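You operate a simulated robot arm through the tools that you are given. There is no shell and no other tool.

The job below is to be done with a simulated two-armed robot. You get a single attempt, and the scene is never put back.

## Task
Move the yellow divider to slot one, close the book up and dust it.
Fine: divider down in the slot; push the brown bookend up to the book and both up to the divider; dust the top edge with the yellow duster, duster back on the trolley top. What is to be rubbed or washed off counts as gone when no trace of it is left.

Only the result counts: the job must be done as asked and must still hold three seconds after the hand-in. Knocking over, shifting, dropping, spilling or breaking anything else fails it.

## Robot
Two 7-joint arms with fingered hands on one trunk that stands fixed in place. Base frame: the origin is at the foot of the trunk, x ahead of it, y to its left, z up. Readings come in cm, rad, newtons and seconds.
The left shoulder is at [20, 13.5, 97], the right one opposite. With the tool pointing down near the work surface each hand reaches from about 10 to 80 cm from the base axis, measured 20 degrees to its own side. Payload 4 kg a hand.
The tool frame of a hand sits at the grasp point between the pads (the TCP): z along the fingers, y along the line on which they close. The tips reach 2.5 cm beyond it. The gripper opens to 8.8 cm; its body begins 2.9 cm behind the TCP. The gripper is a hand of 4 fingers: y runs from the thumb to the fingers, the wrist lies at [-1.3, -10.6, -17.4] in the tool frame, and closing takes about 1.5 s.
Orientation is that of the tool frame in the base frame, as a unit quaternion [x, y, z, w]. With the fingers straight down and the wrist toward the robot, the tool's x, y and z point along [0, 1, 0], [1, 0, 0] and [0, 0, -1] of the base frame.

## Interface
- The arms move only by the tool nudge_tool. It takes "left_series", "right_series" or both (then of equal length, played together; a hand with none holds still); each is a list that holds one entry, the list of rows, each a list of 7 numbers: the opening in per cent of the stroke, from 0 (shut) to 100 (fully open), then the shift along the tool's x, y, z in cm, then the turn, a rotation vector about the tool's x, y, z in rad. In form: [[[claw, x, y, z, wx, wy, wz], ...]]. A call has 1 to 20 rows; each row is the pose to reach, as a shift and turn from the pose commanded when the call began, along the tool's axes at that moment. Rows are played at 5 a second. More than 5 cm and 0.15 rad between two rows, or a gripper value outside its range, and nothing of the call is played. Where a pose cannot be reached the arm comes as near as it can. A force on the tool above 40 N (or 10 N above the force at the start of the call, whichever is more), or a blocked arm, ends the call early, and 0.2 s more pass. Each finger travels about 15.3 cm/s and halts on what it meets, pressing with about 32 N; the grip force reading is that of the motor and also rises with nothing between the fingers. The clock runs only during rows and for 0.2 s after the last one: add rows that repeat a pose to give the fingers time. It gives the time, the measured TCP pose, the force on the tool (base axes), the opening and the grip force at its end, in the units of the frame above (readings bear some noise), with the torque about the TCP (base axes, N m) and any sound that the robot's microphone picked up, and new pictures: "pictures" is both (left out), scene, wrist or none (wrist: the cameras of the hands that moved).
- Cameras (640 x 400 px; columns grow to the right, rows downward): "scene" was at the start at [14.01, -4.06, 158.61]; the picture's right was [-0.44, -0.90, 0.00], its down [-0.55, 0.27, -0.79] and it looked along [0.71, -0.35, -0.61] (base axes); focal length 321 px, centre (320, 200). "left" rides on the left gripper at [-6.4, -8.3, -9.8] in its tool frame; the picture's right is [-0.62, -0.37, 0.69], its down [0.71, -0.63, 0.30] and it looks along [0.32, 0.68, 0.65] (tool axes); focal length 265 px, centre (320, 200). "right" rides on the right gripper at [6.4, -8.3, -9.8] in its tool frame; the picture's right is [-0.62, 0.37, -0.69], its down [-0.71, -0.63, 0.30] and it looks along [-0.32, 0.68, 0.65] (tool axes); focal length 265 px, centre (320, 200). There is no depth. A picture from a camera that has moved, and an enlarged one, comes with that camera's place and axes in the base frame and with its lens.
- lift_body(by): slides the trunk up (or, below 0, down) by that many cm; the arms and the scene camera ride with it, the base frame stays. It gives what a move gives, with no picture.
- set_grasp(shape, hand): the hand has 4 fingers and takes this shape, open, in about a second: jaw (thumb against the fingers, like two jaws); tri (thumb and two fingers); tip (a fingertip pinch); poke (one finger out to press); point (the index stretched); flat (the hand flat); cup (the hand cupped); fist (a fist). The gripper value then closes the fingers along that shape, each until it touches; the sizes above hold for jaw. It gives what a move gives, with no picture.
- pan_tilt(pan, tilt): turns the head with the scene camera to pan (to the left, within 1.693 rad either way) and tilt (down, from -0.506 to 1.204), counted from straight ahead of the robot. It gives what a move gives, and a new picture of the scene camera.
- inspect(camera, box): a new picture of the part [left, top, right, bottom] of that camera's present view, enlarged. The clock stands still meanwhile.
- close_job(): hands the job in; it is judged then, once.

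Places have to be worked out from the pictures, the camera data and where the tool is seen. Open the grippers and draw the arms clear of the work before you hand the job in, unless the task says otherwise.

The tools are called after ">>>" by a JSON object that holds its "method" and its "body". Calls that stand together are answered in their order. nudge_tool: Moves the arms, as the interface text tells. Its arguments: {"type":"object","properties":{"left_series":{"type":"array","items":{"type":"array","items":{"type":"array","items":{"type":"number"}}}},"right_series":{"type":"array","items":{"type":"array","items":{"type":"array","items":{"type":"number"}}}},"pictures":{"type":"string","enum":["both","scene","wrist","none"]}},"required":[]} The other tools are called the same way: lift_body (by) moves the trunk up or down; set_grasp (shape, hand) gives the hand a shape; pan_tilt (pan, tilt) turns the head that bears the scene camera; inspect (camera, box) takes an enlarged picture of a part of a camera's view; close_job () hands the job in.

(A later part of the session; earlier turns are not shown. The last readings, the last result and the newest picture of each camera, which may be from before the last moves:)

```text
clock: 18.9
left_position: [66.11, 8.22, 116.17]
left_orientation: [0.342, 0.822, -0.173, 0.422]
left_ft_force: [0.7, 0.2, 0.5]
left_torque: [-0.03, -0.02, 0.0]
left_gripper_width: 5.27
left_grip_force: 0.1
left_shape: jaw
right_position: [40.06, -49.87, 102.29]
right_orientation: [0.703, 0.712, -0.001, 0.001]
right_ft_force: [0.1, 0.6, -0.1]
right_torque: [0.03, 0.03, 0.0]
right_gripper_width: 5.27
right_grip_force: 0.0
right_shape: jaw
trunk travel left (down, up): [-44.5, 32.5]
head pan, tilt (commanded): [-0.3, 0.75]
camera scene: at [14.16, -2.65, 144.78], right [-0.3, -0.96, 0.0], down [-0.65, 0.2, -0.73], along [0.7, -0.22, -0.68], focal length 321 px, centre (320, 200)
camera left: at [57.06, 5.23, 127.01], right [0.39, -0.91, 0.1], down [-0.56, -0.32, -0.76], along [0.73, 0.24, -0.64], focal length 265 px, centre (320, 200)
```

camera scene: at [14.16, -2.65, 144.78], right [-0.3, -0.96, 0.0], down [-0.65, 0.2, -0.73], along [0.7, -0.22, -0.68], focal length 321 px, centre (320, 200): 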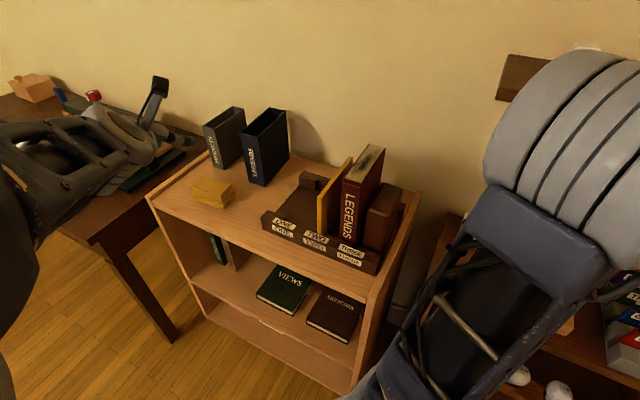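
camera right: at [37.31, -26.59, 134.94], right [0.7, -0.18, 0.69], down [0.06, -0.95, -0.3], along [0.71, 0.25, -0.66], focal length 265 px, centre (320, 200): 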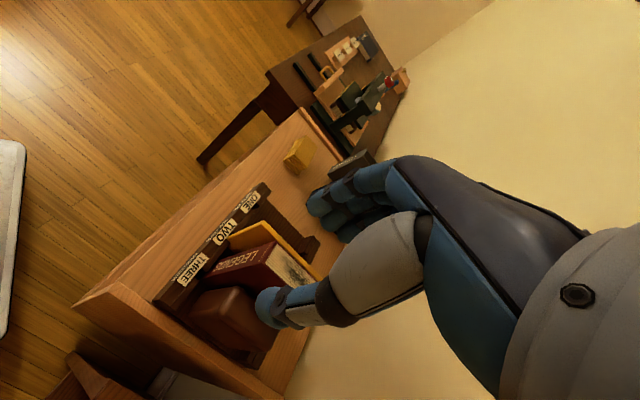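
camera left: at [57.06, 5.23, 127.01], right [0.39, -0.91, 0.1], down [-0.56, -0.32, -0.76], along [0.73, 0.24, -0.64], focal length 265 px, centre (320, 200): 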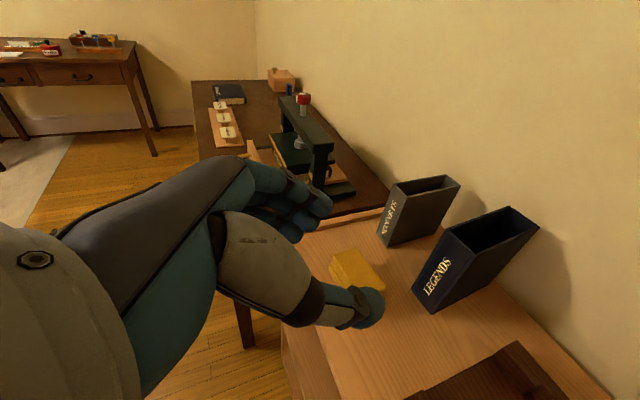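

Orientation is exactly as wanted (closing line along the rail, fingers 54° forward). I now carry the left hand across to hover above the divider's front end, clear over the book.

>>> {"method": "nudge_tool", "body": {"left_series": [[[60, -1.0, -3.0, 2.4, 0, 0, 0], [60, -2.0, -6.0, 4.8, 0, 0, 0], [60, -3.0, -9.0, 7.2, 0, 0, 0], [60, -3.9, -12.0, 9.6, 0, 0, 0], [60, -4.9, -15.0, 12.0, 0, 0, 0], [60, -5.9, -18.0, 14.4, 0, 0, 0], [60, -6.84, -20.9, 16.77, 0, 0, 0]]], "pictures": "both"}}

```text
clock: 20.7
left_position: [64.4, -16.42, 113.64]
left_orientation: [0.307, 0.824, -0.203, 0.431]
left_ft_force: [0.3, 0.4, -0.9]
left_torque: [-0.03, 0.0, -0.02]
left_gripper_width: 5.3
left_grip_force: 0.1
left_shape: jaw
right_position: [39.72, -49.98, 100.56]
right_orientation: [0.704, 0.71, 0.006, -0.019]
right_ft_force: [0.2, 0.4, 0.7]
right_torque: [0.01, -0.02, -0.03]
right_gripper_width: 5.31
right_grip_force: 0.1
right_shape: jaw
trunk travel left (down, up): [-44.5, 32.5]
head pan, tilt (commanded): [-0.3, 0.75]
stopped in row 7 (left hand): the arm was blocked; the commanded pose is now the measured one
camera scene: at [14.16, -2.68, 144.78], right [-0.3, -0.96, 0.0], down [-0.65, 0.2, -0.73], along [0.7, -0.22, -0.68], focal length 321 px, centre (320, 200)
camera left: at [55.74, -18.68, 125.0], right [0.43, -0.89, 0.17], down [-0.57, -0.4, -0.72], along [0.71, 0.21, -0.68], focal length 265 px, centre (320, 200)
```

scene: 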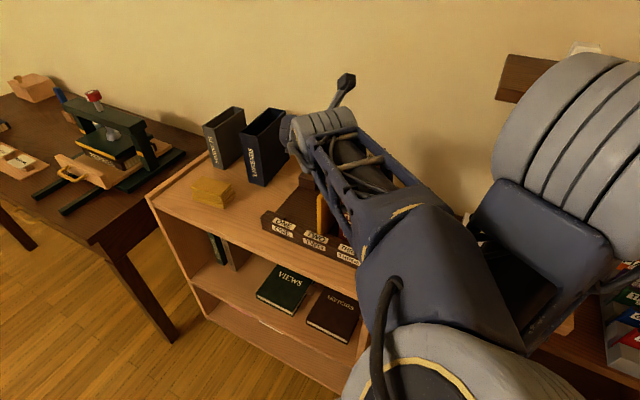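
left: 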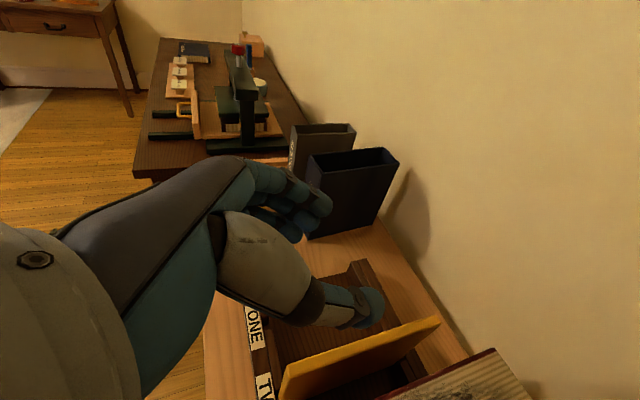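

The left hand is nearly at the hover point, but its elbow leans on the right arm. I move the right arm further out to the right to make room.

>>> {"method": "nudge_tool", "body": {"right_series": [[[60, -3.5, -0.5, 0, 0, 0, 0], [60, -7, -1, 0, 0, 0, 0], [60, -10.5, -1.5, 0, 0, 0, 0], [60, -14, -2, 0, 0, 0, 0], [60, -17.5, -3, 0, 0, 0, 0]]], "pictures": "both"}}

```text
clock: 21.9
left_position: [64.35, -16.32, 113.71]
left_orientation: [0.309, 0.823, -0.204, 0.43]
left_ft_force: [0.6, -0.5, 0.3]
left_torque: [-0.02, 0.01, 0.01]
left_gripper_width: 5.3
left_grip_force: 0.0
left_shape: jaw
right_position: [36.82, -67.31, 100.14]
right_orientation: [0.704, 0.71, 0.006, -0.018]
right_ft_force: [0.7, -0.5, 0.0]
right_torque: [0.0, 0.01, -0.04]
right_gripper_width: 5.28
right_grip_force: 0.0
right_shape: jaw
trunk travel left (down, up): [-44.5, 32.5]
head pan, tilt (commanded): [-0.3, 0.75]
camera scene: at [14.16, -2.65, 144.78], right [-0.3, -0.96, 0.0], down [-0.65, 0.2, -0.73], along [0.7, -0.22, -0.68], focal length 321 px, centre (320, 200)
camera right: at [28.73, -61.39, 110.21], right [0.39, -0.64, 0.67], down [-0.63, -0.71, -0.32], along [0.67, -0.3, -0.68], focal length 265 px, centre (320, 200)
```

scene: 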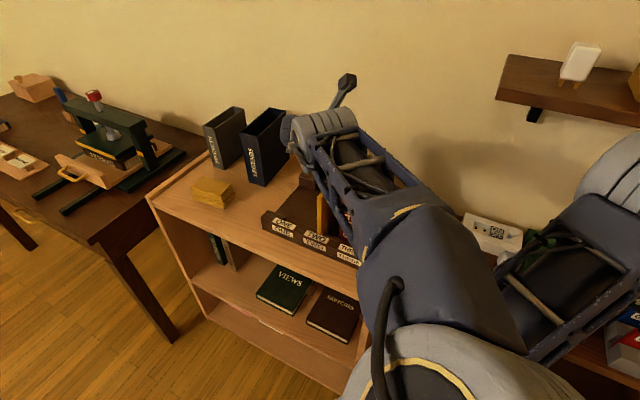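
right: 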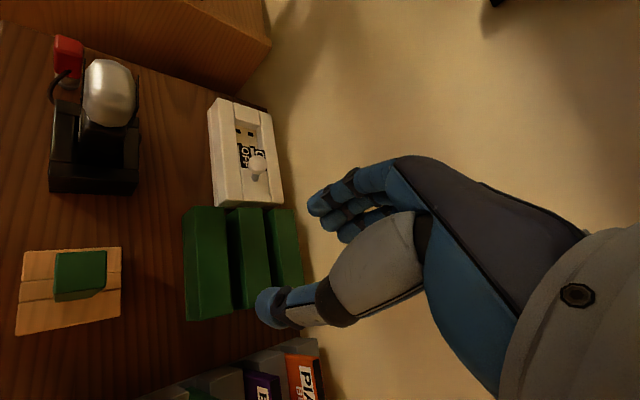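

Room is made. I fix the small orientation error, close the left gripper to about 3.2 cm so that the thumb fits between divider and book, and come to z≈108.

>>> {"method": "nudge_tool", "body": {"left_series": [[[36, 1.4, -0.65, 1.5, -0.004, 0.014, 0.025], [36, 2.8, -1.3, 2.9, -0.009, 0.029, 0.051], [36, 4.12, -1.95, 4.41, -0.013, 0.043, 0.076], [36, 4.12, -1.95, 4.41, -0.013, 0.043, 0.076]]], "pictures": "both"}}

```text
clock: 22.9
left_position: [63.86, -18.87, 107.87]
left_orientation: [0.341, 0.821, -0.175, 0.422]
left_ft_force: [-0.3, -0.1, 0.1]
left_torque: [0.0, 0.0, -0.01]
left_gripper_width: 3.2
left_grip_force: 0.0
left_shape: jaw
right_position: [36.91, -67.47, 100.18]
right_orientation: [0.704, 0.71, 0.005, -0.018]
right_ft_force: [0.6, 0.2, 0.2]
right_torque: [-0.04, 0.0, -0.02]
right_gripper_width: 5.3
right_grip_force: 0.0
right_shape: jaw
trunk travel left (down, up): [-44.5, 32.5]
head pan, tilt (commanded): [-0.3, 0.75]
camera scene: at [14.15, -2.68, 144.79], right [-0.3, -0.96, 0.0], down [-0.65, 0.2, -0.73], along [0.7, -0.22, -0.68], focal length 321 px, centre (320, 200)
camera left: at [54.95, -21.97, 118.78], right [0.39, -0.91, 0.1], down [-0.56, -0.32, -0.76], along [0.73, 0.24, -0.64], focal length 265 px, centre (320, 200)
```

scene: 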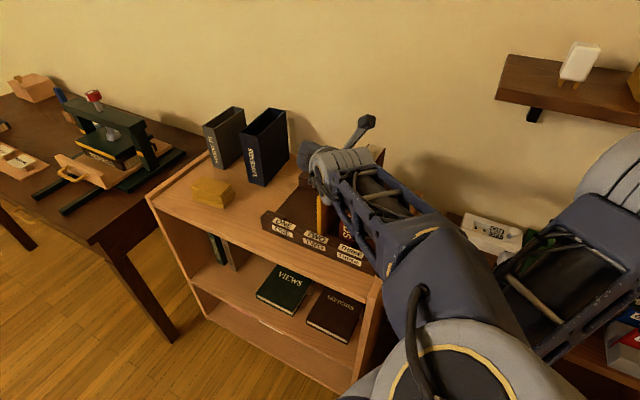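
left: 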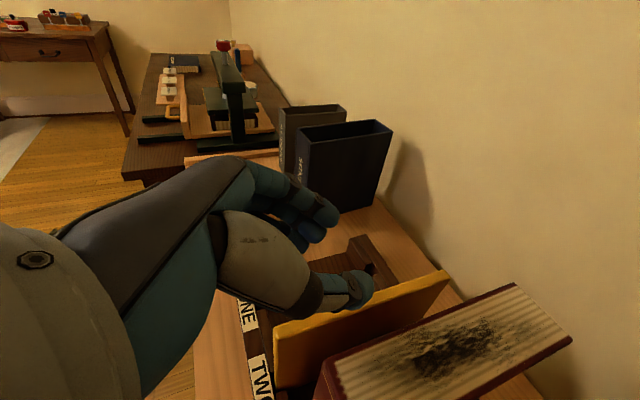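

Thumb is aligned to go between divider and book (TCP at rail coordinate 15.5, depth 4.25). I descend to just above the divider's top and check.

>>> {"method": "nudge_tool", "body": {"left_series": [[[36, 1.9, 0.0, 1.35, 0, 0, 0], [36, 3.8, 0.0, 2.7, 0, 0, 0], [36, 5.6, 0.0, 4.0, 0, 0, 0]]], "pictures": "wrist"}}

>>> {"method": "inspect", "body": {"camera": "left", "box": [220, 180, 460, 400]}}

>>> {"method": "inspect", "body": {"camera": "scene", "box": [250, 130, 400, 280]}}

```text
clock: 23.7
left_position: [63.83, -18.97, 100.94]
left_orientation: [0.341, 0.821, -0.175, 0.422]
left_ft_force: [0.2, -0.3, 0.1]
left_torque: [-0.02, 0.0, 0.0]
left_gripper_width: 3.23
left_grip_force: 0.0
left_shape: jaw
right_position: [36.91, -67.37, 100.14]
right_orientation: [0.704, 0.71, 0.006, -0.017]
right_ft_force: [0.1, -1.0, -0.4]
right_torque: [-0.01, 0.0, -0.01]
right_gripper_width: 5.28
right_grip_force: 0.0
right_shape: jaw
trunk travel left (down, up): [-44.5, 32.5]
head pan, tilt (commanded): [-0.3, 0.75]
camera left: at [54.95, -21.96, 111.9], right [0.39, -0.92, 0.1], down [-0.57, -0.32, -0.76], along [0.73, 0.24, -0.64], focal length 265 px, centre (320, 200)
```

left: 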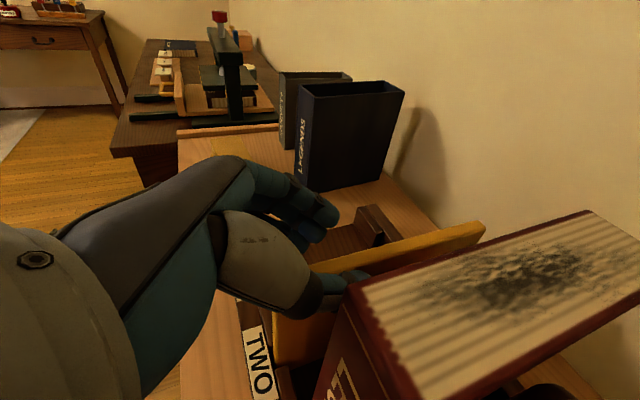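

```text
1.82 times, centred on (340, 290) of left
camera zoom: at [54.95, -21.96, 111.9], right [0.39, -0.92, 0.1], down [-0.57, -0.32, -0.76], along [0.73, 0.24, -0.64], focal length 483 px, centre (284, 36)
```

zoom: 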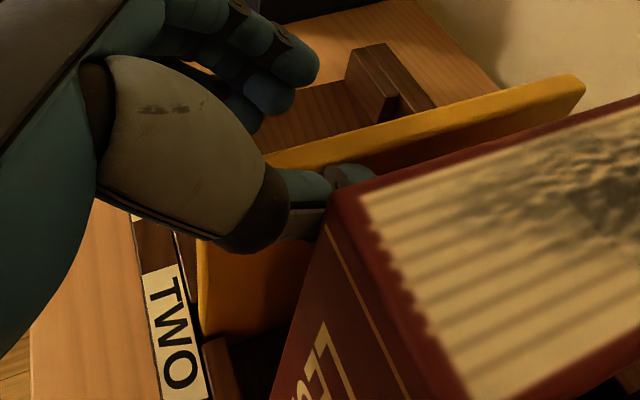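

```text
2.67 times, centred on (325, 205) of scene
camera zoom: at [14.15, -2.68, 144.78], right [-0.3, -0.96, 0.0], down [-0.65, 0.2, -0.73], along [0.7, -0.22, -0.68], focal length 857 px, centre (307, 187)
```

zoom: 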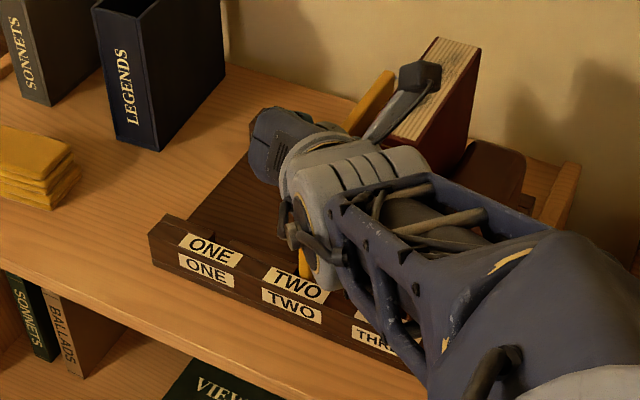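

The thumb tip sits in the gap beside the book and the fingers on the ONE side. I lower the remaining 6.4 cm and watch the force.

>>> {"method": "nudge_tool", "body": {"left_series": [[[36, 1.7, 0.0, 1.2, 0, 0, 0], [36, 3.4, 0.0, 2.4, 0, 0, 0], [36, 5.2, 0.0, 3.72, 0, 0, 0]]], "pictures": "wrist"}}

>>> {"method": "inspect", "body": {"camera": "left", "box": [220, 160, 460, 380]}}

>>> {"method": "inspect", "body": {"camera": "scene", "box": [250, 130, 400, 280]}}

```text
clock: 24.5
left_position: [63.9, -19.19, 94.73]
left_orientation: [0.341, 0.821, -0.176, 0.422]
left_ft_force: [-0.1, 0.1, 1.2]
left_torque: [-0.01, -0.01, -0.01]
left_gripper_width: 3.2
left_grip_force: 0.1
left_shape: jaw
right_position: [36.99, -67.3, 100.26]
right_orientation: [0.705, 0.708, 0.005, -0.018]
right_ft_force: [0.4, -0.2, 0.2]
right_torque: [0.01, -0.02, 0.0]
right_gripper_width: 5.32
right_grip_force: 0.0
right_shape: jaw
trunk travel left (down, up): [-44.5, 32.5]
head pan, tilt (commanded): [-0.3, 0.75]
camera left: at [54.93, -22.11, 105.67], right [0.39, -0.91, 0.1], down [-0.57, -0.33, -0.76], along [0.73, 0.24, -0.64], focal length 265 px, centre (320, 200)
```

left: 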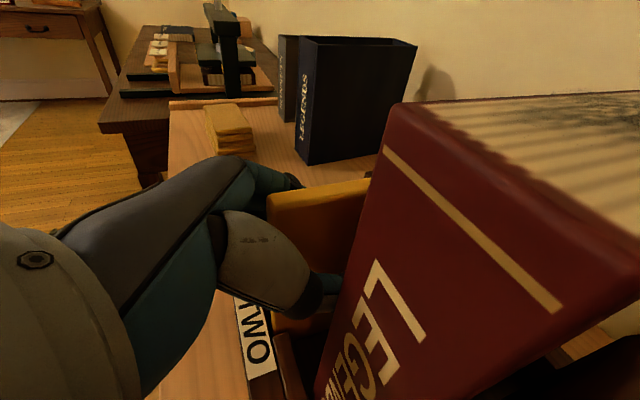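

```text
1.82 times, centred on (340, 270) of left
camera zoom: at [54.93, -22.11, 105.67], right [0.39, -0.91, 0.1], down [-0.57, -0.33, -0.76], along [0.73, 0.24, -0.64], focal length 483 px, centre (284, 73)
```

zoom: 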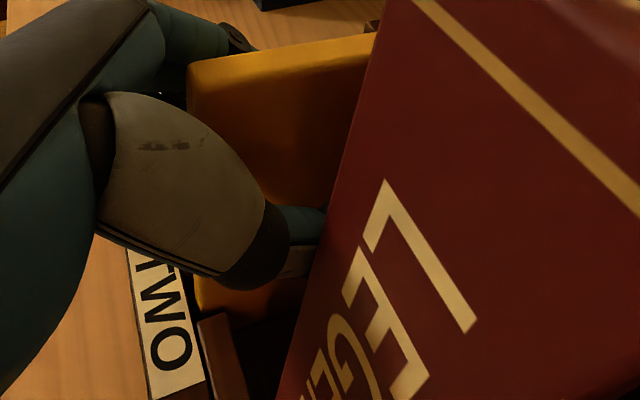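

```text
2.67 times, centred on (325, 205) of scene
camera zoom: at [14.15, -2.68, 144.78], right [-0.3, -0.96, 0.0], down [-0.65, 0.2, -0.73], along [0.7, -0.22, -0.68], focal length 857 px, centre (307, 187)
```

zoom: 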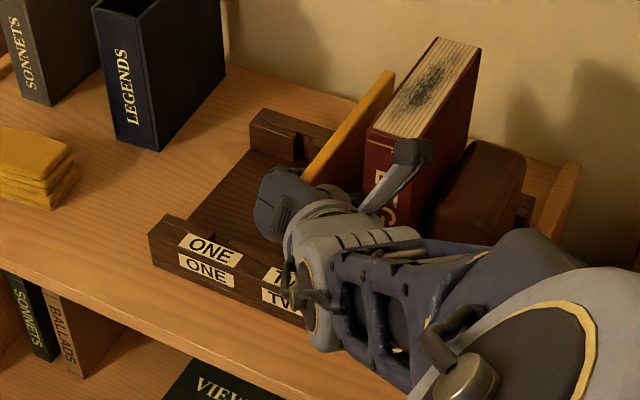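

No contact while lowering; TCP is at rail 15.7, depth 4.5, z 94.7. I close on the divider.

>>> {"method": "nudge_tool", "body": {"left_series": [[[20, 0, 0, 0, 0, 0, 0], [10, 0, 0, 0, 0, 0, 0], [0, 0, 0, 0, 0, 0, 0], [0, 0, 0, 0, 0, 0, 0], [0, 0, 0, 0, 0, 0, 0], [0, 0, 0, 0, 0, 0, 0]]], "pictures": "wrist"}}

>>> {"method": "inspect", "body": {"camera": "scene", "box": [250, 130, 400, 280]}}

```text
clock: 25.9
left_position: [63.93, -19.2, 94.72]
left_orientation: [0.341, 0.822, -0.175, 0.422]
left_ft_force: [1.1, 1.0, -0.1]
left_torque: [0.07, -0.06, 0.01]
left_gripper_width: 0.53
left_grip_force: 31.8
left_shape: jaw
right_position: [37.01, -67.44, 100.15]
right_orientation: [0.705, 0.709, 0.006, -0.017]
right_ft_force: [0.3, 0.6, -0.8]
right_torque: [0.03, 0.01, 0.02]
right_gripper_width: 5.27
right_grip_force: 0.1
right_shape: jaw
trunk travel left (down, up): [-44.5, 32.5]
head pan, tilt (commanded): [-0.3, 0.75]
camera left: at [54.93, -22.12, 105.69], right [0.39, -0.91, 0.1], down [-0.57, -0.32, -0.76], along [0.73, 0.24, -0.64], focal length 265 px, centre (320, 200)
```

left: 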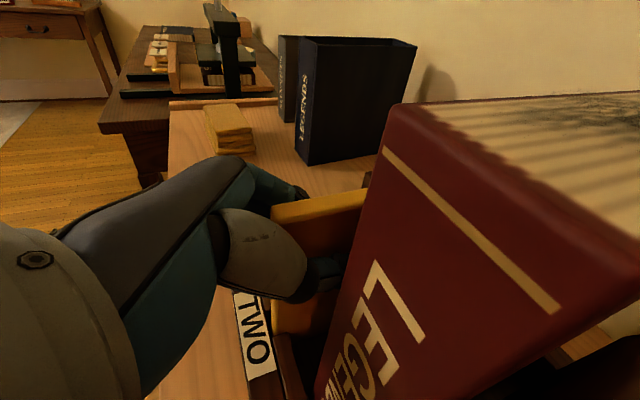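

```text
2.67 times, centred on (325, 205) of scene
camera zoom: at [14.16, -2.68, 144.78], right [-0.3, -0.96, 0.0], down [-0.65, 0.2, -0.73], along [0.7, -0.22, -0.68], focal length 857 px, centre (307, 187)
```

zoom: 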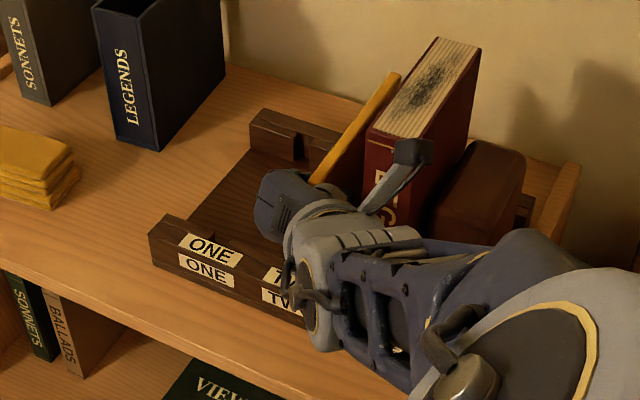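

Grip reads 31.8 N at 0.53 cm; the divider shifted only slightly within its notch. I lift 2 cm gently and look.

>>> {"method": "nudge_tool", "body": {"left_series": [[[0, -0.8, 0.0, -0.58, 0, 0, 0], [0, -1.63, 0.0, -1.16, 0, 0, 0]]], "pictures": "wrist"}}

>>> {"method": "inspect", "body": {"camera": "scene", "box": [250, 130, 400, 280]}}

```text
clock: 26.5
left_position: [63.83, -19.16, 96.67]
left_orientation: [0.341, 0.821, -0.175, 0.422]
left_ft_force: [0.4, 0.3, -2.9]
left_torque: [0.11, -0.01, -0.06]
left_gripper_width: 0.54
left_grip_force: 31.5
left_shape: jaw
right_position: [36.91, -67.44, 100.07]
right_orientation: [0.705, 0.709, 0.005, -0.017]
right_ft_force: [-0.4, -0.3, -0.3]
right_torque: [0.01, 0.01, 0.02]
right_gripper_width: 5.28
right_grip_force: 0.1
right_shape: jaw
trunk travel left (down, up): [-44.5, 32.5]
head pan, tilt (commanded): [-0.3, 0.75]
camera left: at [54.86, -22.09, 107.71], right [0.39, -0.91, 0.1], down [-0.57, -0.33, -0.76], along [0.73, 0.24, -0.64], focal length 265 px, centre (320, 200)
```

left: 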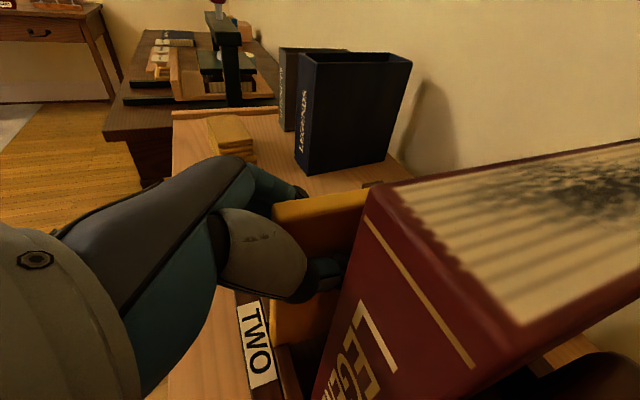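

```text
2.67 times, centred on (325, 205) of scene
camera zoom: at [14.16, -2.68, 144.78], right [-0.3, -0.96, 0.0], down [-0.65, 0.2, -0.73], along [0.7, -0.22, -0.68], focal length 857 px, centre (307, 187)
```

zoom: 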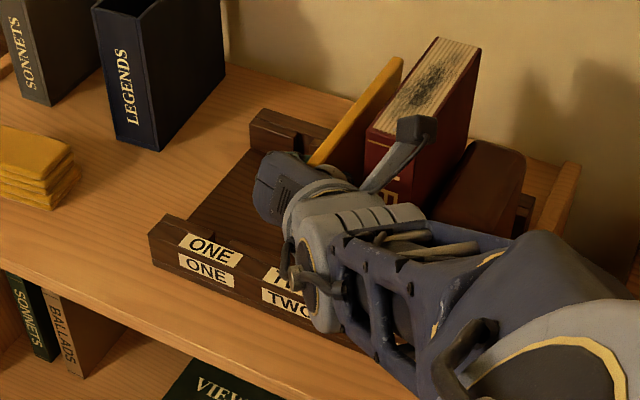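

The divider rises level with the hand (about 3 N of load). I lift another 4.5 cm so that its foot clears the blocks.

>>> {"method": "nudge_tool", "body": {"left_series": [[[0, -1.2, 0.0, -0.87, 0, 0, 0], [0, -2.44, 0.0, -1.75, 0, 0, 0], [0, -3.66, 0.0, -2.62, 0, 0, 0]]], "pictures": "wrist"}}

>>> {"method": "inspect", "body": {"camera": "scene", "box": [270, 130, 370, 230]}}

>>> {"method": "inspect", "body": {"camera": "scene", "box": [250, 180, 350, 280]}}

```text
clock: 27.3
left_position: [63.86, -19.03, 101.32]
left_orientation: [0.341, 0.821, -0.176, 0.422]
left_ft_force: [-0.8, 0.1, -1.2]
left_torque: [0.04, 0.09, 0.01]
left_gripper_width: 0.5
left_grip_force: 31.9
left_shape: jaw
right_position: [36.96, -67.44, 100.09]
right_orientation: [0.705, 0.709, 0.004, -0.016]
right_ft_force: [0.3, 0.6, 0.4]
right_torque: [0.0, -0.04, 0.01]
right_gripper_width: 5.3
right_grip_force: 0.0
right_shape: jaw
trunk travel left (down, up): [-44.5, 32.5]
head pan, tilt (commanded): [-0.3, 0.75]
camera left: at [54.91, -22.11, 112.24], right [0.39, -0.92, 0.1], down [-0.57, -0.32, -0.76], along [0.73, 0.24, -0.64], focal length 265 px, centre (320, 200)
```

left: 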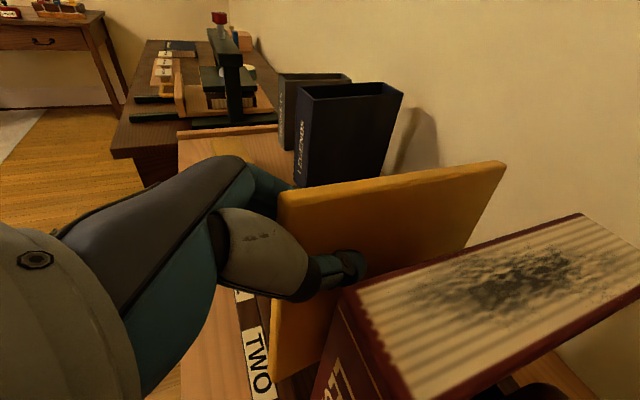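

```text
4.00 times, centred on (320, 180) of scene
camera zoom: at [14.16, -2.68, 144.78], right [-0.3, -0.96, 0.0], down [-0.65, 0.2, -0.73], along [0.7, -0.22, -0.68], focal length 1285 px, centre (320, 280)
```

zoom: 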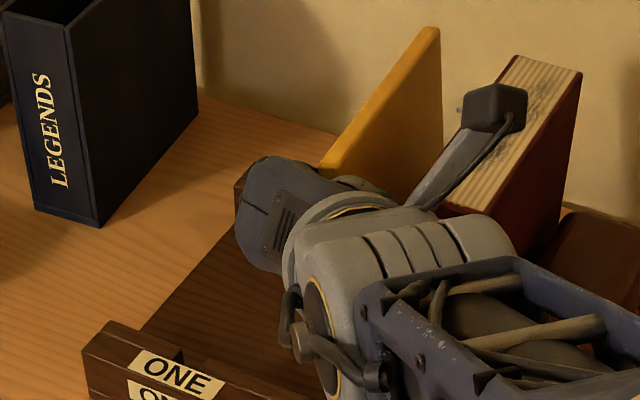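

```text
4.00 times, centred on (300, 230) of scene
camera zoom: at [14.16, -2.68, 144.78], right [-0.3, -0.96, 0.0], down [-0.65, 0.2, -0.73], along [0.7, -0.22, -0.68], focal length 1285 px, centre (400, 80)
```

zoom: 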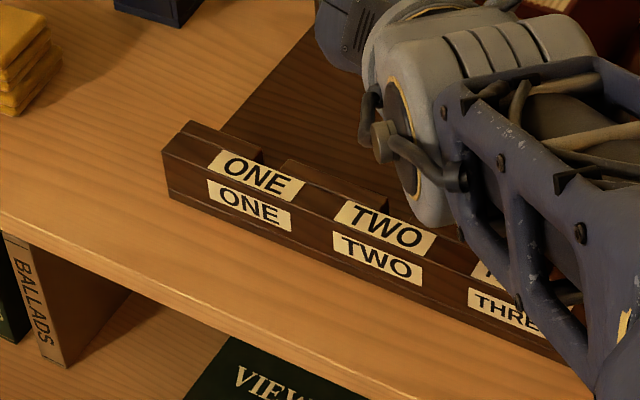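

The divider hangs free above the blocks. I zoom with the wrist camera to measure its yaw and tilt in the hand before carrying it over.

>>> {"method": "inspect", "body": {"camera": "left", "box": [250, 170, 350, 230]}}

>>> {"method": "inspect", "body": {"camera": "left", "box": [430, 140, 530, 200]}}

>>> {"method": "inspect", "body": {"camera": "left", "box": [250, 330, 350, 390]}}

```text
6.40 times, centred on (300, 200) of left
camera zoom: at [54.91, -22.11, 112.24], right [0.39, -0.92, 0.1], down [-0.57, -0.32, -0.76], along [0.73, 0.24, -0.64], focal length 1699 px, centre (448, 200)
```

zoom: 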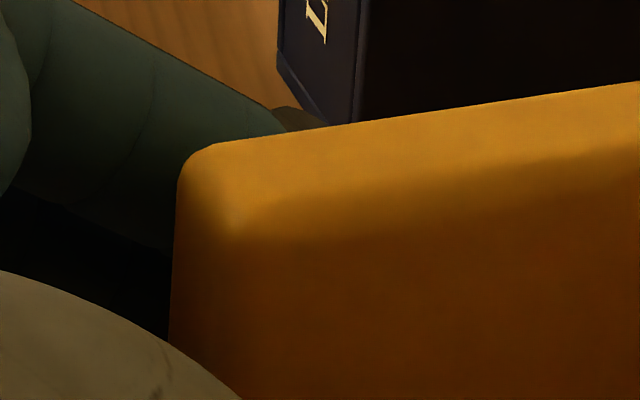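

```text
6.40 times, centred on (480, 170) of left
camera zoom: at [54.91, -22.11, 112.24], right [0.39, -0.92, 0.1], down [-0.57, -0.32, -0.76], along [0.73, 0.24, -0.64], focal length 1699 px, centre (-704, 392)
```

zoom: 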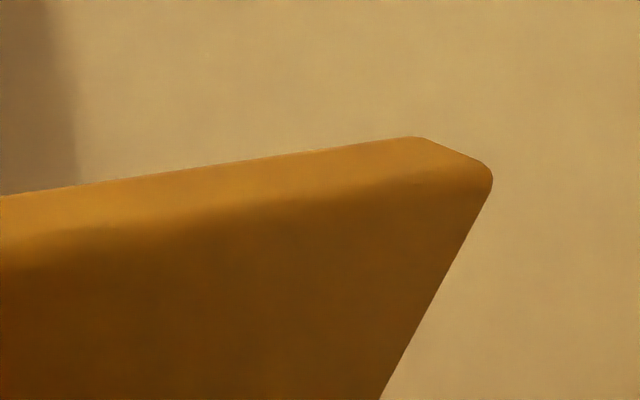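

```text
6.40 times, centred on (300, 360) of left
camera zoom: at [54.91, -22.11, 112.24], right [0.39, -0.92, 0.1], down [-0.57, -0.32, -0.76], along [0.73, 0.24, -0.64], focal length 1699 px, centre (448, -824)
```

zoom: 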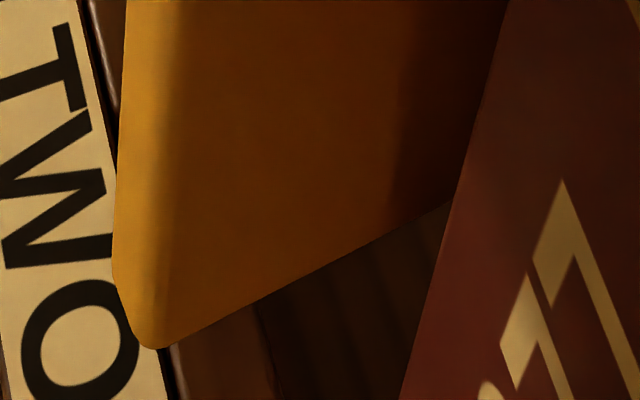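

From the wrist and head views I infer the divider settled against the pads with its top leaning about 12° toward ONE, plus a few degrees of pitch and yaw. I lift 1.5 cm more and carry it 9 cm toward slot ONE in free air, where I can see it fully and correct this.

>>> {"method": "nudge_tool", "body": {"left_series": [[[0, -1.22, 0.0, -0.87, 0, 0, 0], [0, -1.22, 2.0, -0.87, 0, 0, 0], [0, -1.22, 4.0, -0.87, 0, 0, 0], [0, -1.22, 6.0, -0.87, 0, 0, 0], [0, -1.22, 8.0, -0.87, 0, 0, 0], [0, -1.22, 9.0, -0.87, 0, 0, 0]]], "pictures": "both"}}

>>> {"method": "inspect", "body": {"camera": "scene", "box": [230, 120, 350, 260]}}

>>> {"method": "inspect", "body": {"camera": "left", "box": [240, 140, 540, 390]}}

```text
clock: 28.7
left_position: [70.18, -12.81, 102.66]
left_orientation: [0.342, 0.821, -0.176, 0.422]
left_ft_force: [0.1, -0.4, -1.7]
left_torque: [0.08, 0.08, 0.0]
left_gripper_width: 0.49
left_grip_force: 32.0
left_shape: jaw
right_position: [36.99, -67.46, 100.13]
right_orientation: [0.705, 0.709, 0.005, -0.018]
right_ft_force: [-0.7, 0.0, -0.2]
right_torque: [-0.02, 0.05, 0.01]
right_gripper_width: 5.28
right_grip_force: 0.1
right_shape: jaw
trunk travel left (down, up): [-44.5, 32.5]
head pan, tilt (commanded): [-0.3, 0.75]
camera scene: at [14.15, -2.68, 144.78], right [-0.3, -0.96, 0.0], down [-0.65, 0.2, -0.73], along [0.7, -0.22, -0.68], focal length 321 px, centre (320, 200)
camera left: at [61.23, -15.78, 113.69], right [0.39, -0.92, 0.1], down [-0.57, -0.32, -0.76], along [0.73, 0.24, -0.64], focal length 265 px, centre (320, 200)
```

scene: 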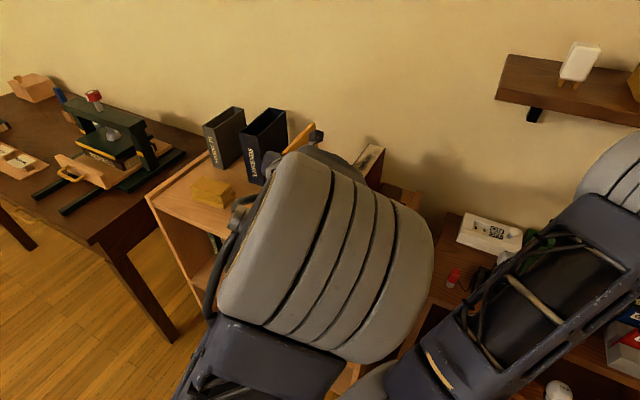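
left: 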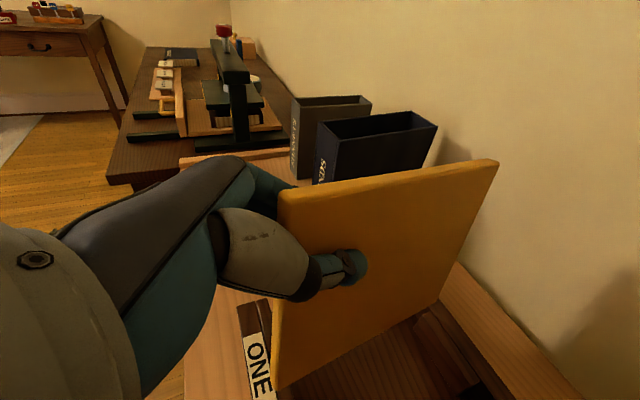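

```text
2.86 times, centred on (290, 190) of scene
camera zoom: at [14.15, -2.68, 144.78], right [-0.3, -0.96, 0.0], down [-0.65, 0.2, -0.73], along [0.7, -0.22, -0.68], focal length 918 px, centre (406, 229)
```

zoom: 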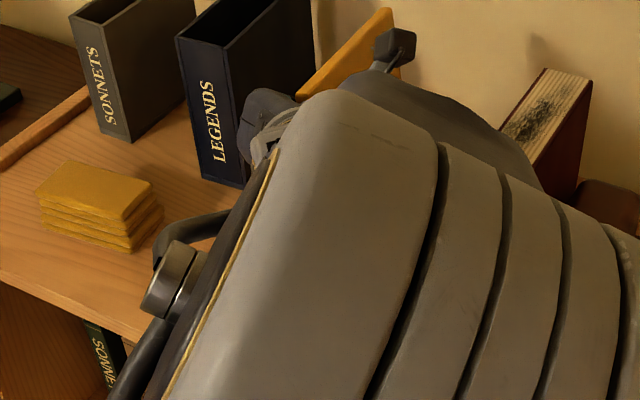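

```text
1.60 times, centred on (390, 265) of left
camera zoom: at [61.23, -15.78, 113.69], right [0.39, -0.92, 0.1], down [-0.57, -0.32, -0.76], along [0.73, 0.24, -0.64], focal length 425 px, centre (208, 96)
```

zoom: 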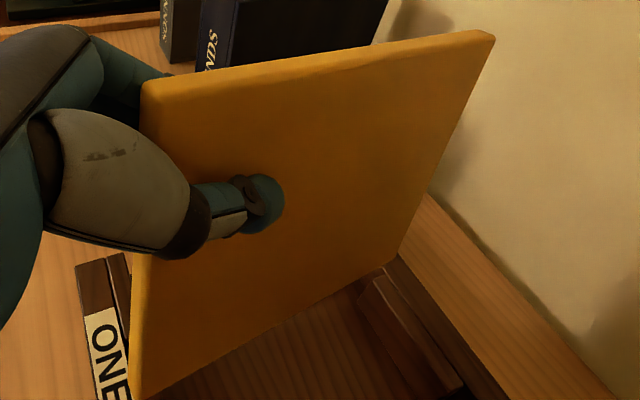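

Now the whole right face of the divider is visible to the wrist camera. I zoom on its corners to measure its exact orientation.

>>> {"method": "inspect", "body": {"camera": "left", "box": [260, 170, 340, 220]}}

>>> {"method": "inspect", "body": {"camera": "left", "box": [440, 140, 520, 190]}}

>>> {"method": "inspect", "body": {"camera": "left", "box": [390, 270, 470, 320]}}

>>> {"method": "inspect", "body": {"camera": "left", "box": [235, 340, 331, 400]}}

```text
8.00 times, centred on (300, 195) of left
camera zoom: at [61.23, -15.78, 113.69], right [0.39, -0.92, 0.1], down [-0.57, -0.32, -0.76], along [0.73, 0.24, -0.64], focal length 2123 px, centre (480, 240)
```

zoom: 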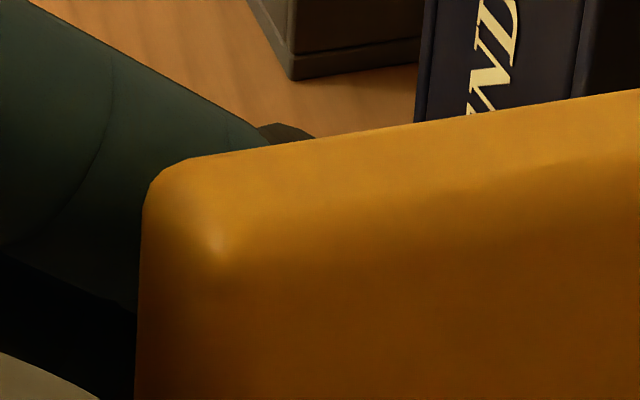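

```text
8.00 times, centred on (480, 165) of left
camera zoom: at [61.23, -15.78, 113.69], right [0.39, -0.92, 0.1], down [-0.57, -0.32, -0.76], along [0.73, 0.24, -0.64], focal length 2123 px, centre (-960, 480)
```

zoom: 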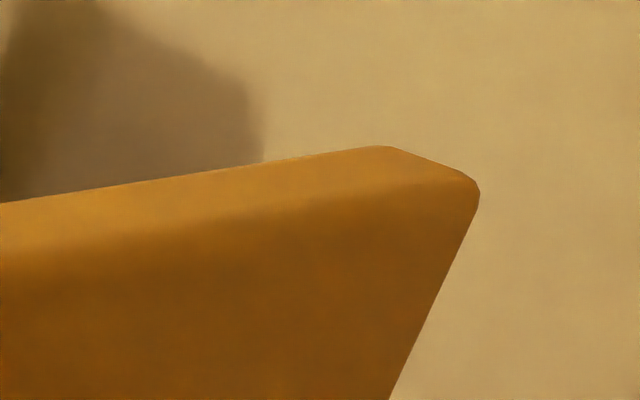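

```text
8.00 times, centred on (430, 295) of left
camera zoom: at [61.23, -15.78, 113.69], right [0.39, -0.92, 0.1], down [-0.57, -0.32, -0.76], along [0.73, 0.24, -0.64], focal length 2123 px, centre (-560, -560)
```

zoom: 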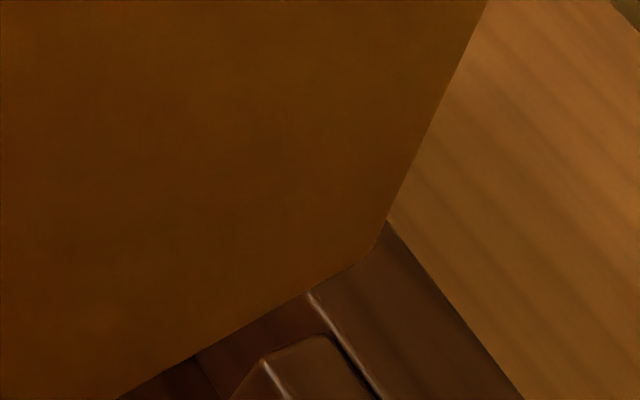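

```text
6.67 times, centred on (283, 370) of left
camera zoom: at [61.23, -15.78, 113.69], right [0.39, -0.92, 0.1], down [-0.57, -0.32, -0.76], along [0.73, 0.24, -0.64], focal length 1769 px, centre (567, -933)
```

zoom: 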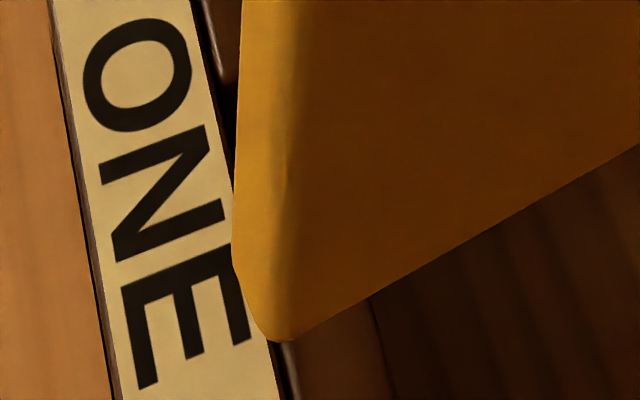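

Measured: the plate leans ~10.5° (top toward ONE), is yawed ~8° (rear toward ONE) and pitched ~6° (rear low). I rotate the hand about the TCP to bring it upright and square to the rack.

>>> {"method": "nudge_tool", "body": {"left_series": [[[0, 0, 0, 0, 0.005, -0.033, 0.079], [0, 0, 0, 0, 0.009, -0.065, 0.157], [0, 0, 0, 0, 0.014, -0.098, 0.236]]], "pictures": "both"}}

>>> {"method": "inspect", "body": {"camera": "left", "box": [240, 140, 540, 390]}}

```text
clock: 29.5
left_position: [70.06, -12.76, 102.64]
left_orientation: [0.43, 0.752, -0.147, 0.477]
left_ft_force: [-0.3, -0.3, -0.8]
left_torque: [0.06, 0.04, 0.0]
left_gripper_width: 0.51
left_grip_force: 31.6
left_shape: jaw
right_position: [36.83, -67.52, 100.12]
right_orientation: [0.705, 0.709, 0.005, -0.016]
right_ft_force: [-0.2, -1.4, 0.2]
right_torque: [0.01, 0.01, 0.0]
right_gripper_width: 5.27
right_grip_force: 0.1
right_shape: jaw
trunk travel left (down, up): [-44.5, 32.5]
head pan, tilt (commanded): [-0.3, 0.75]
camera scene: at [14.16, -2.67, 144.78], right [-0.3, -0.96, 0.0], down [-0.65, 0.2, -0.73], along [0.7, -0.22, -0.68], focal length 321 px, centre (320, 200)
camera left: at [58.82, -14.81, 111.44], right [0.23, -0.97, 0.11], down [-0.44, -0.2, -0.88], along [0.87, 0.15, -0.47], focal length 265 px, centre (320, 200)
```

scene: 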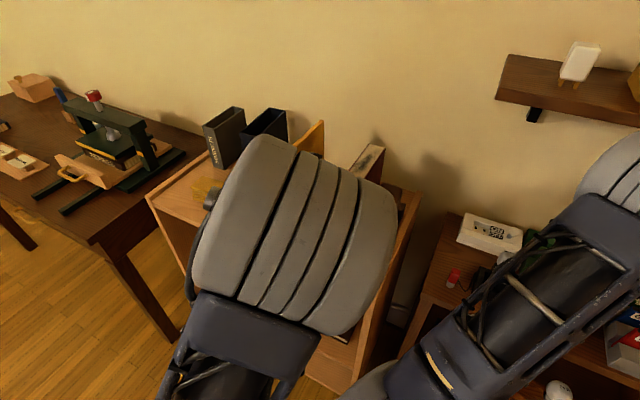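
left: 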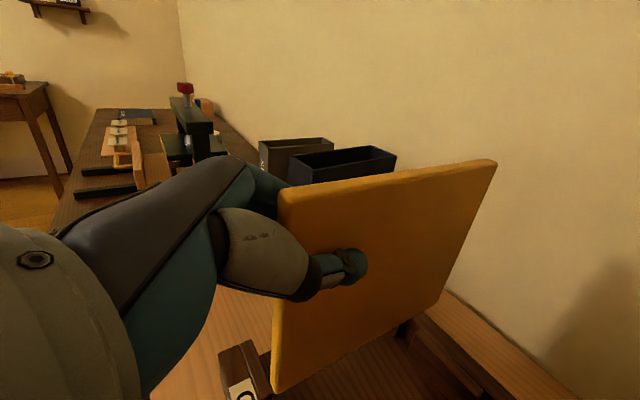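

```text
1.60 times, centred on (390, 265) of left
camera zoom: at [58.82, -14.81, 111.44], right [0.23, -0.97, 0.11], down [-0.44, -0.2, -0.88], along [0.87, 0.15, -0.47], focal length 425 px, centre (208, 96)
```

zoom: 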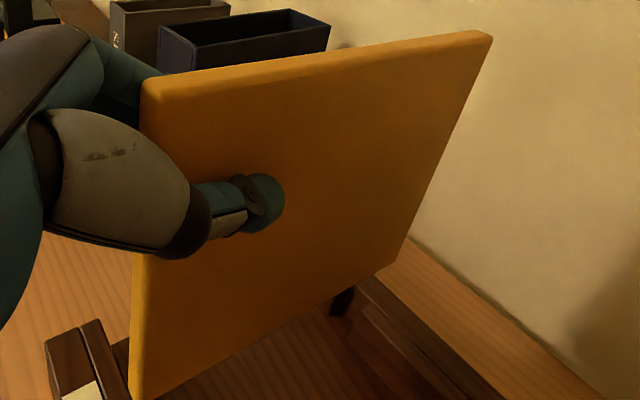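

The plate moved rigidly with the hand and should now be upright and square. I verify with zooms from both cameras.

>>> {"method": "inspect", "body": {"camera": "scene", "box": [280, 110, 344, 150]}}

>>> {"method": "inspect", "body": {"camera": "left", "box": [260, 170, 340, 220]}}

>>> {"method": "inspect", "body": {"camera": "left", "box": [440, 140, 520, 190]}}

>>> {"method": "inspect", "body": {"camera": "left", "box": [390, 270, 470, 320]}}

>>> {"method": "inspect", "body": {"camera": "left", "box": [215, 330, 327, 400]}}

```text
10.00 times, centred on (312, 130) of scene
camera zoom: at [14.16, -2.67, 144.78], right [-0.3, -0.96, 0.0], down [-0.65, 0.2, -0.73], along [0.7, -0.22, -0.68], focal length 3213 px, centre (400, 900)
```

zoom: 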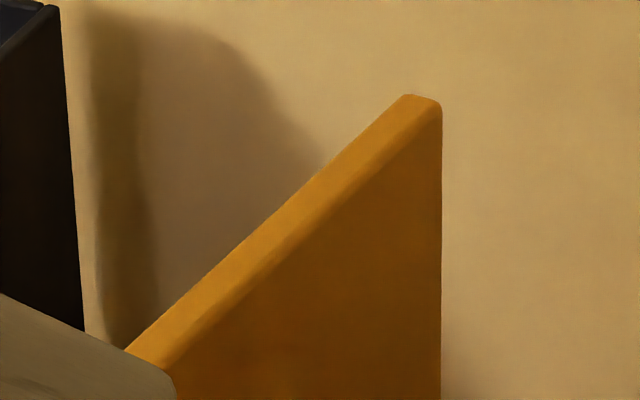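

```text
8.00 times, centred on (300, 195) of left
camera zoom: at [58.82, -14.81, 111.44], right [0.23, -0.97, 0.11], down [-0.44, -0.2, -0.88], along [0.87, 0.15, -0.47], focal length 2123 px, centre (480, 240)
```

zoom: 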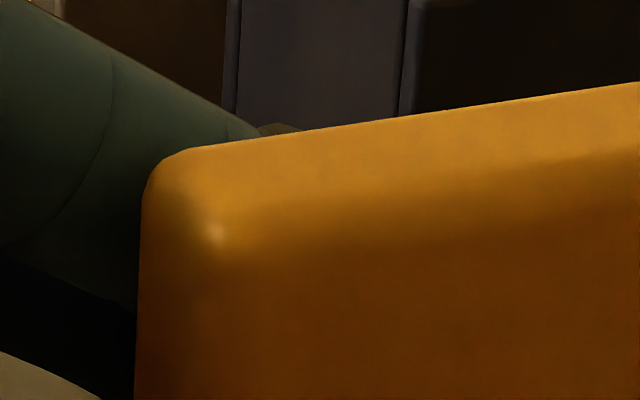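

```text
8.00 times, centred on (480, 165) of left
camera zoom: at [58.82, -14.81, 111.44], right [0.23, -0.97, 0.11], down [-0.44, -0.2, -0.88], along [0.87, 0.15, -0.47], focal length 2123 px, centre (-960, 480)
```

zoom: 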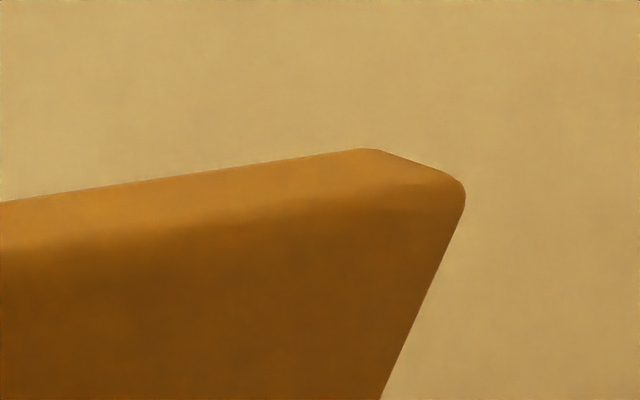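

```text
8.00 times, centred on (430, 295) of left
camera zoom: at [58.82, -14.81, 111.44], right [0.23, -0.97, 0.11], down [-0.44, -0.2, -0.88], along [0.87, 0.15, -0.47], focal length 2123 px, centre (-560, -560)
```

zoom: 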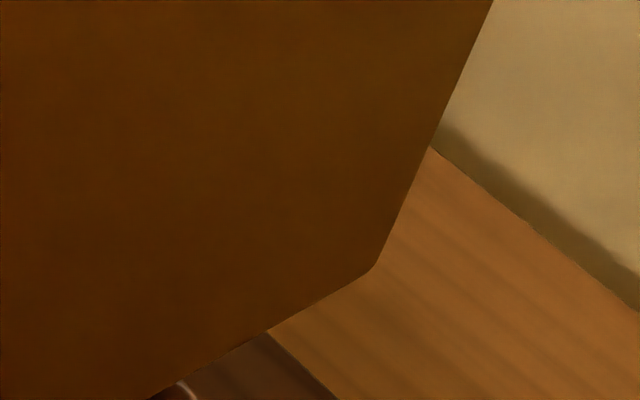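

```text
5.71 times, centred on (271, 365) of left
camera zoom: at [58.82, -14.81, 111.44], right [0.23, -0.97, 0.11], down [-0.44, -0.2, -0.88], along [0.87, 0.15, -0.47], focal length 1517 px, centre (600, -743)
```

zoom: 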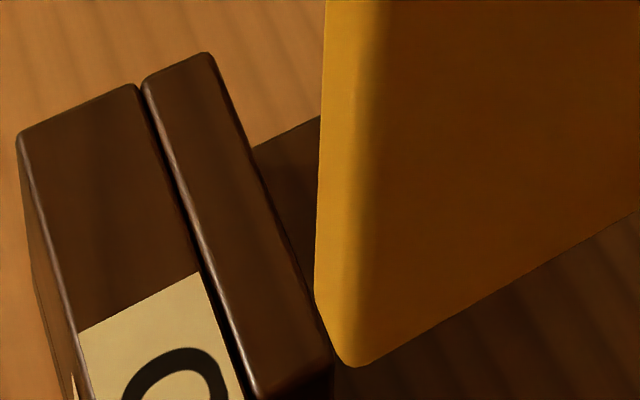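

The plate is upright and square to within about 1°. By my measures it sits ~0.5 cm too far toward TWO and 0.5–1 cm too deep; I shift it and lower it to just above the blocks for a direct comparison.

>>> {"method": "nudge_tool", "body": {"left_series": [[[0, 0.98, -0.06, 0.33, 0, 0, 0], [0, 1.95, -0.11, 0.65, 0, 0, 0], [0, 2.93, -0.17, 0.975, 0, 0, 0]]], "pictures": "both"}}

>>> {"method": "inspect", "body": {"camera": "left", "box": [215, 320, 343, 400]}}

>>> {"method": "inspect", "body": {"camera": "left", "box": [370, 250, 498, 330]}}

>>> {"method": "inspect", "body": {"camera": "scene", "box": [260, 110, 400, 200]}}

```text
clock: 30.3
left_position: [70.01, -12.09, 99.77]
left_orientation: [0.429, 0.753, -0.147, 0.477]
left_ft_force: [-0.1, 0.2, -1.5]
left_torque: [0.08, 0.05, -0.01]
left_gripper_width: 0.53
left_grip_force: 31.8
left_shape: jaw
right_position: [37.0, -67.51, 100.2]
right_orientation: [0.705, 0.709, 0.005, -0.018]
right_ft_force: [-0.4, 1.2, 0.3]
right_torque: [-0.02, 0.01, 0.0]
right_gripper_width: 5.29
right_grip_force: 0.0
right_shape: jaw
trunk travel left (down, up): [-44.5, 32.5]
head pan, tilt (commanded): [-0.3, 0.75]
camera scene: at [14.16, -2.67, 144.78], right [-0.3, -0.96, 0.0], down [-0.65, 0.2, -0.73], along [0.7, -0.22, -0.68], focal length 321 px, centre (320, 200)
camera left: at [58.8, -14.09, 108.43], right [0.23, -0.97, 0.11], down [-0.44, -0.2, -0.87], along [0.87, 0.15, -0.47], focal length 265 px, centre (320, 200)
```

scene: 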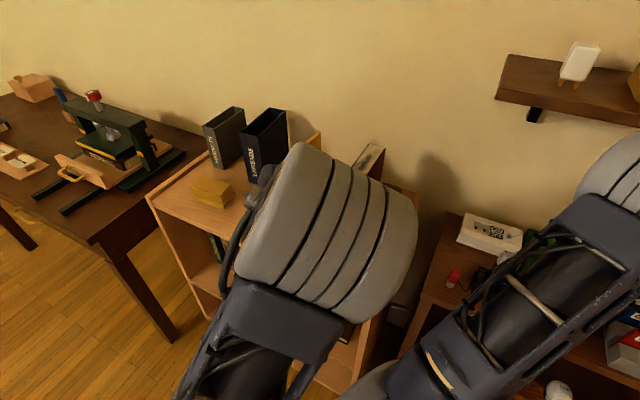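
left: 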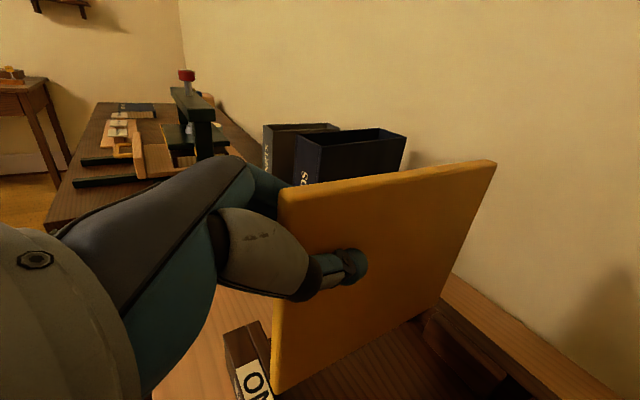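

```text
5.00 times, centred on (279, 360) of left
camera zoom: at [58.8, -14.09, 108.43], right [0.23, -0.97, 0.11], down [-0.44, -0.2, -0.87], along [0.87, 0.15, -0.47], focal length 1327 px, centre (525, -600)
```

zoom: 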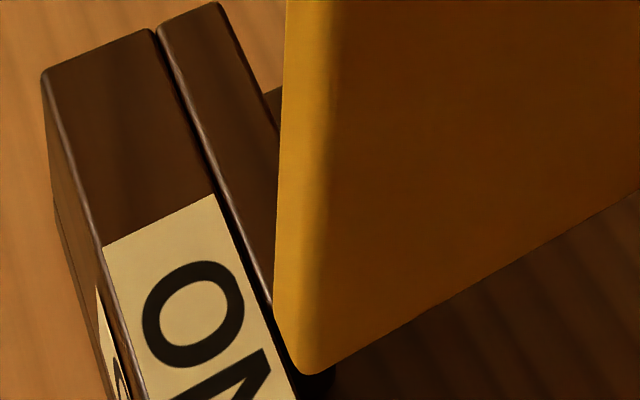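

```text
5.00 times, centred on (434, 290) of left
camera zoom: at [58.8, -14.09, 108.43], right [0.23, -0.97, 0.11], down [-0.44, -0.2, -0.87], along [0.87, 0.15, -0.47], focal length 1327 px, centre (-250, -250)
```

zoom: 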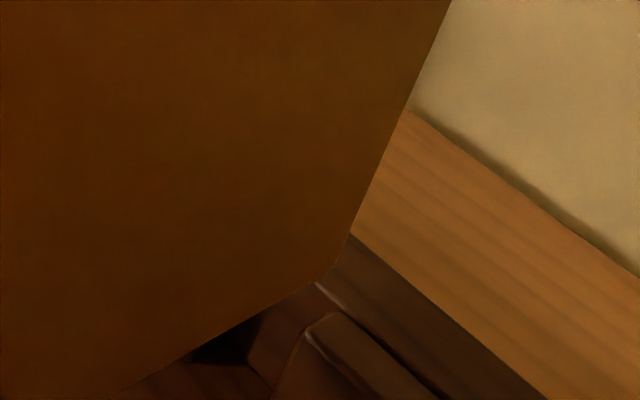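

```text
4.44 times, centred on (330, 155) of scene
camera zoom: at [14.16, -2.67, 144.78], right [-0.3, -0.96, 0.0], down [-0.65, 0.2, -0.73], along [0.7, -0.22, -0.68], focal length 1428 px, centre (276, 400)
```

zoom: 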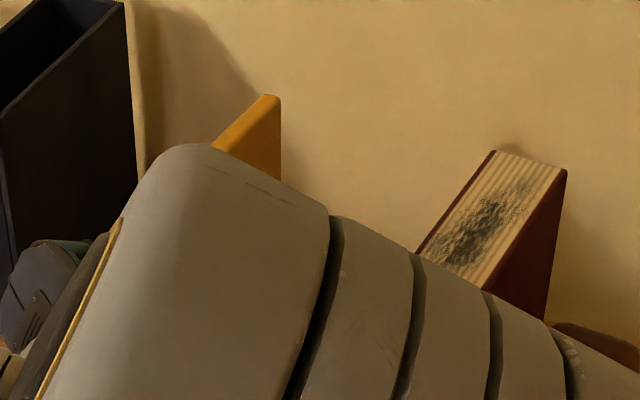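

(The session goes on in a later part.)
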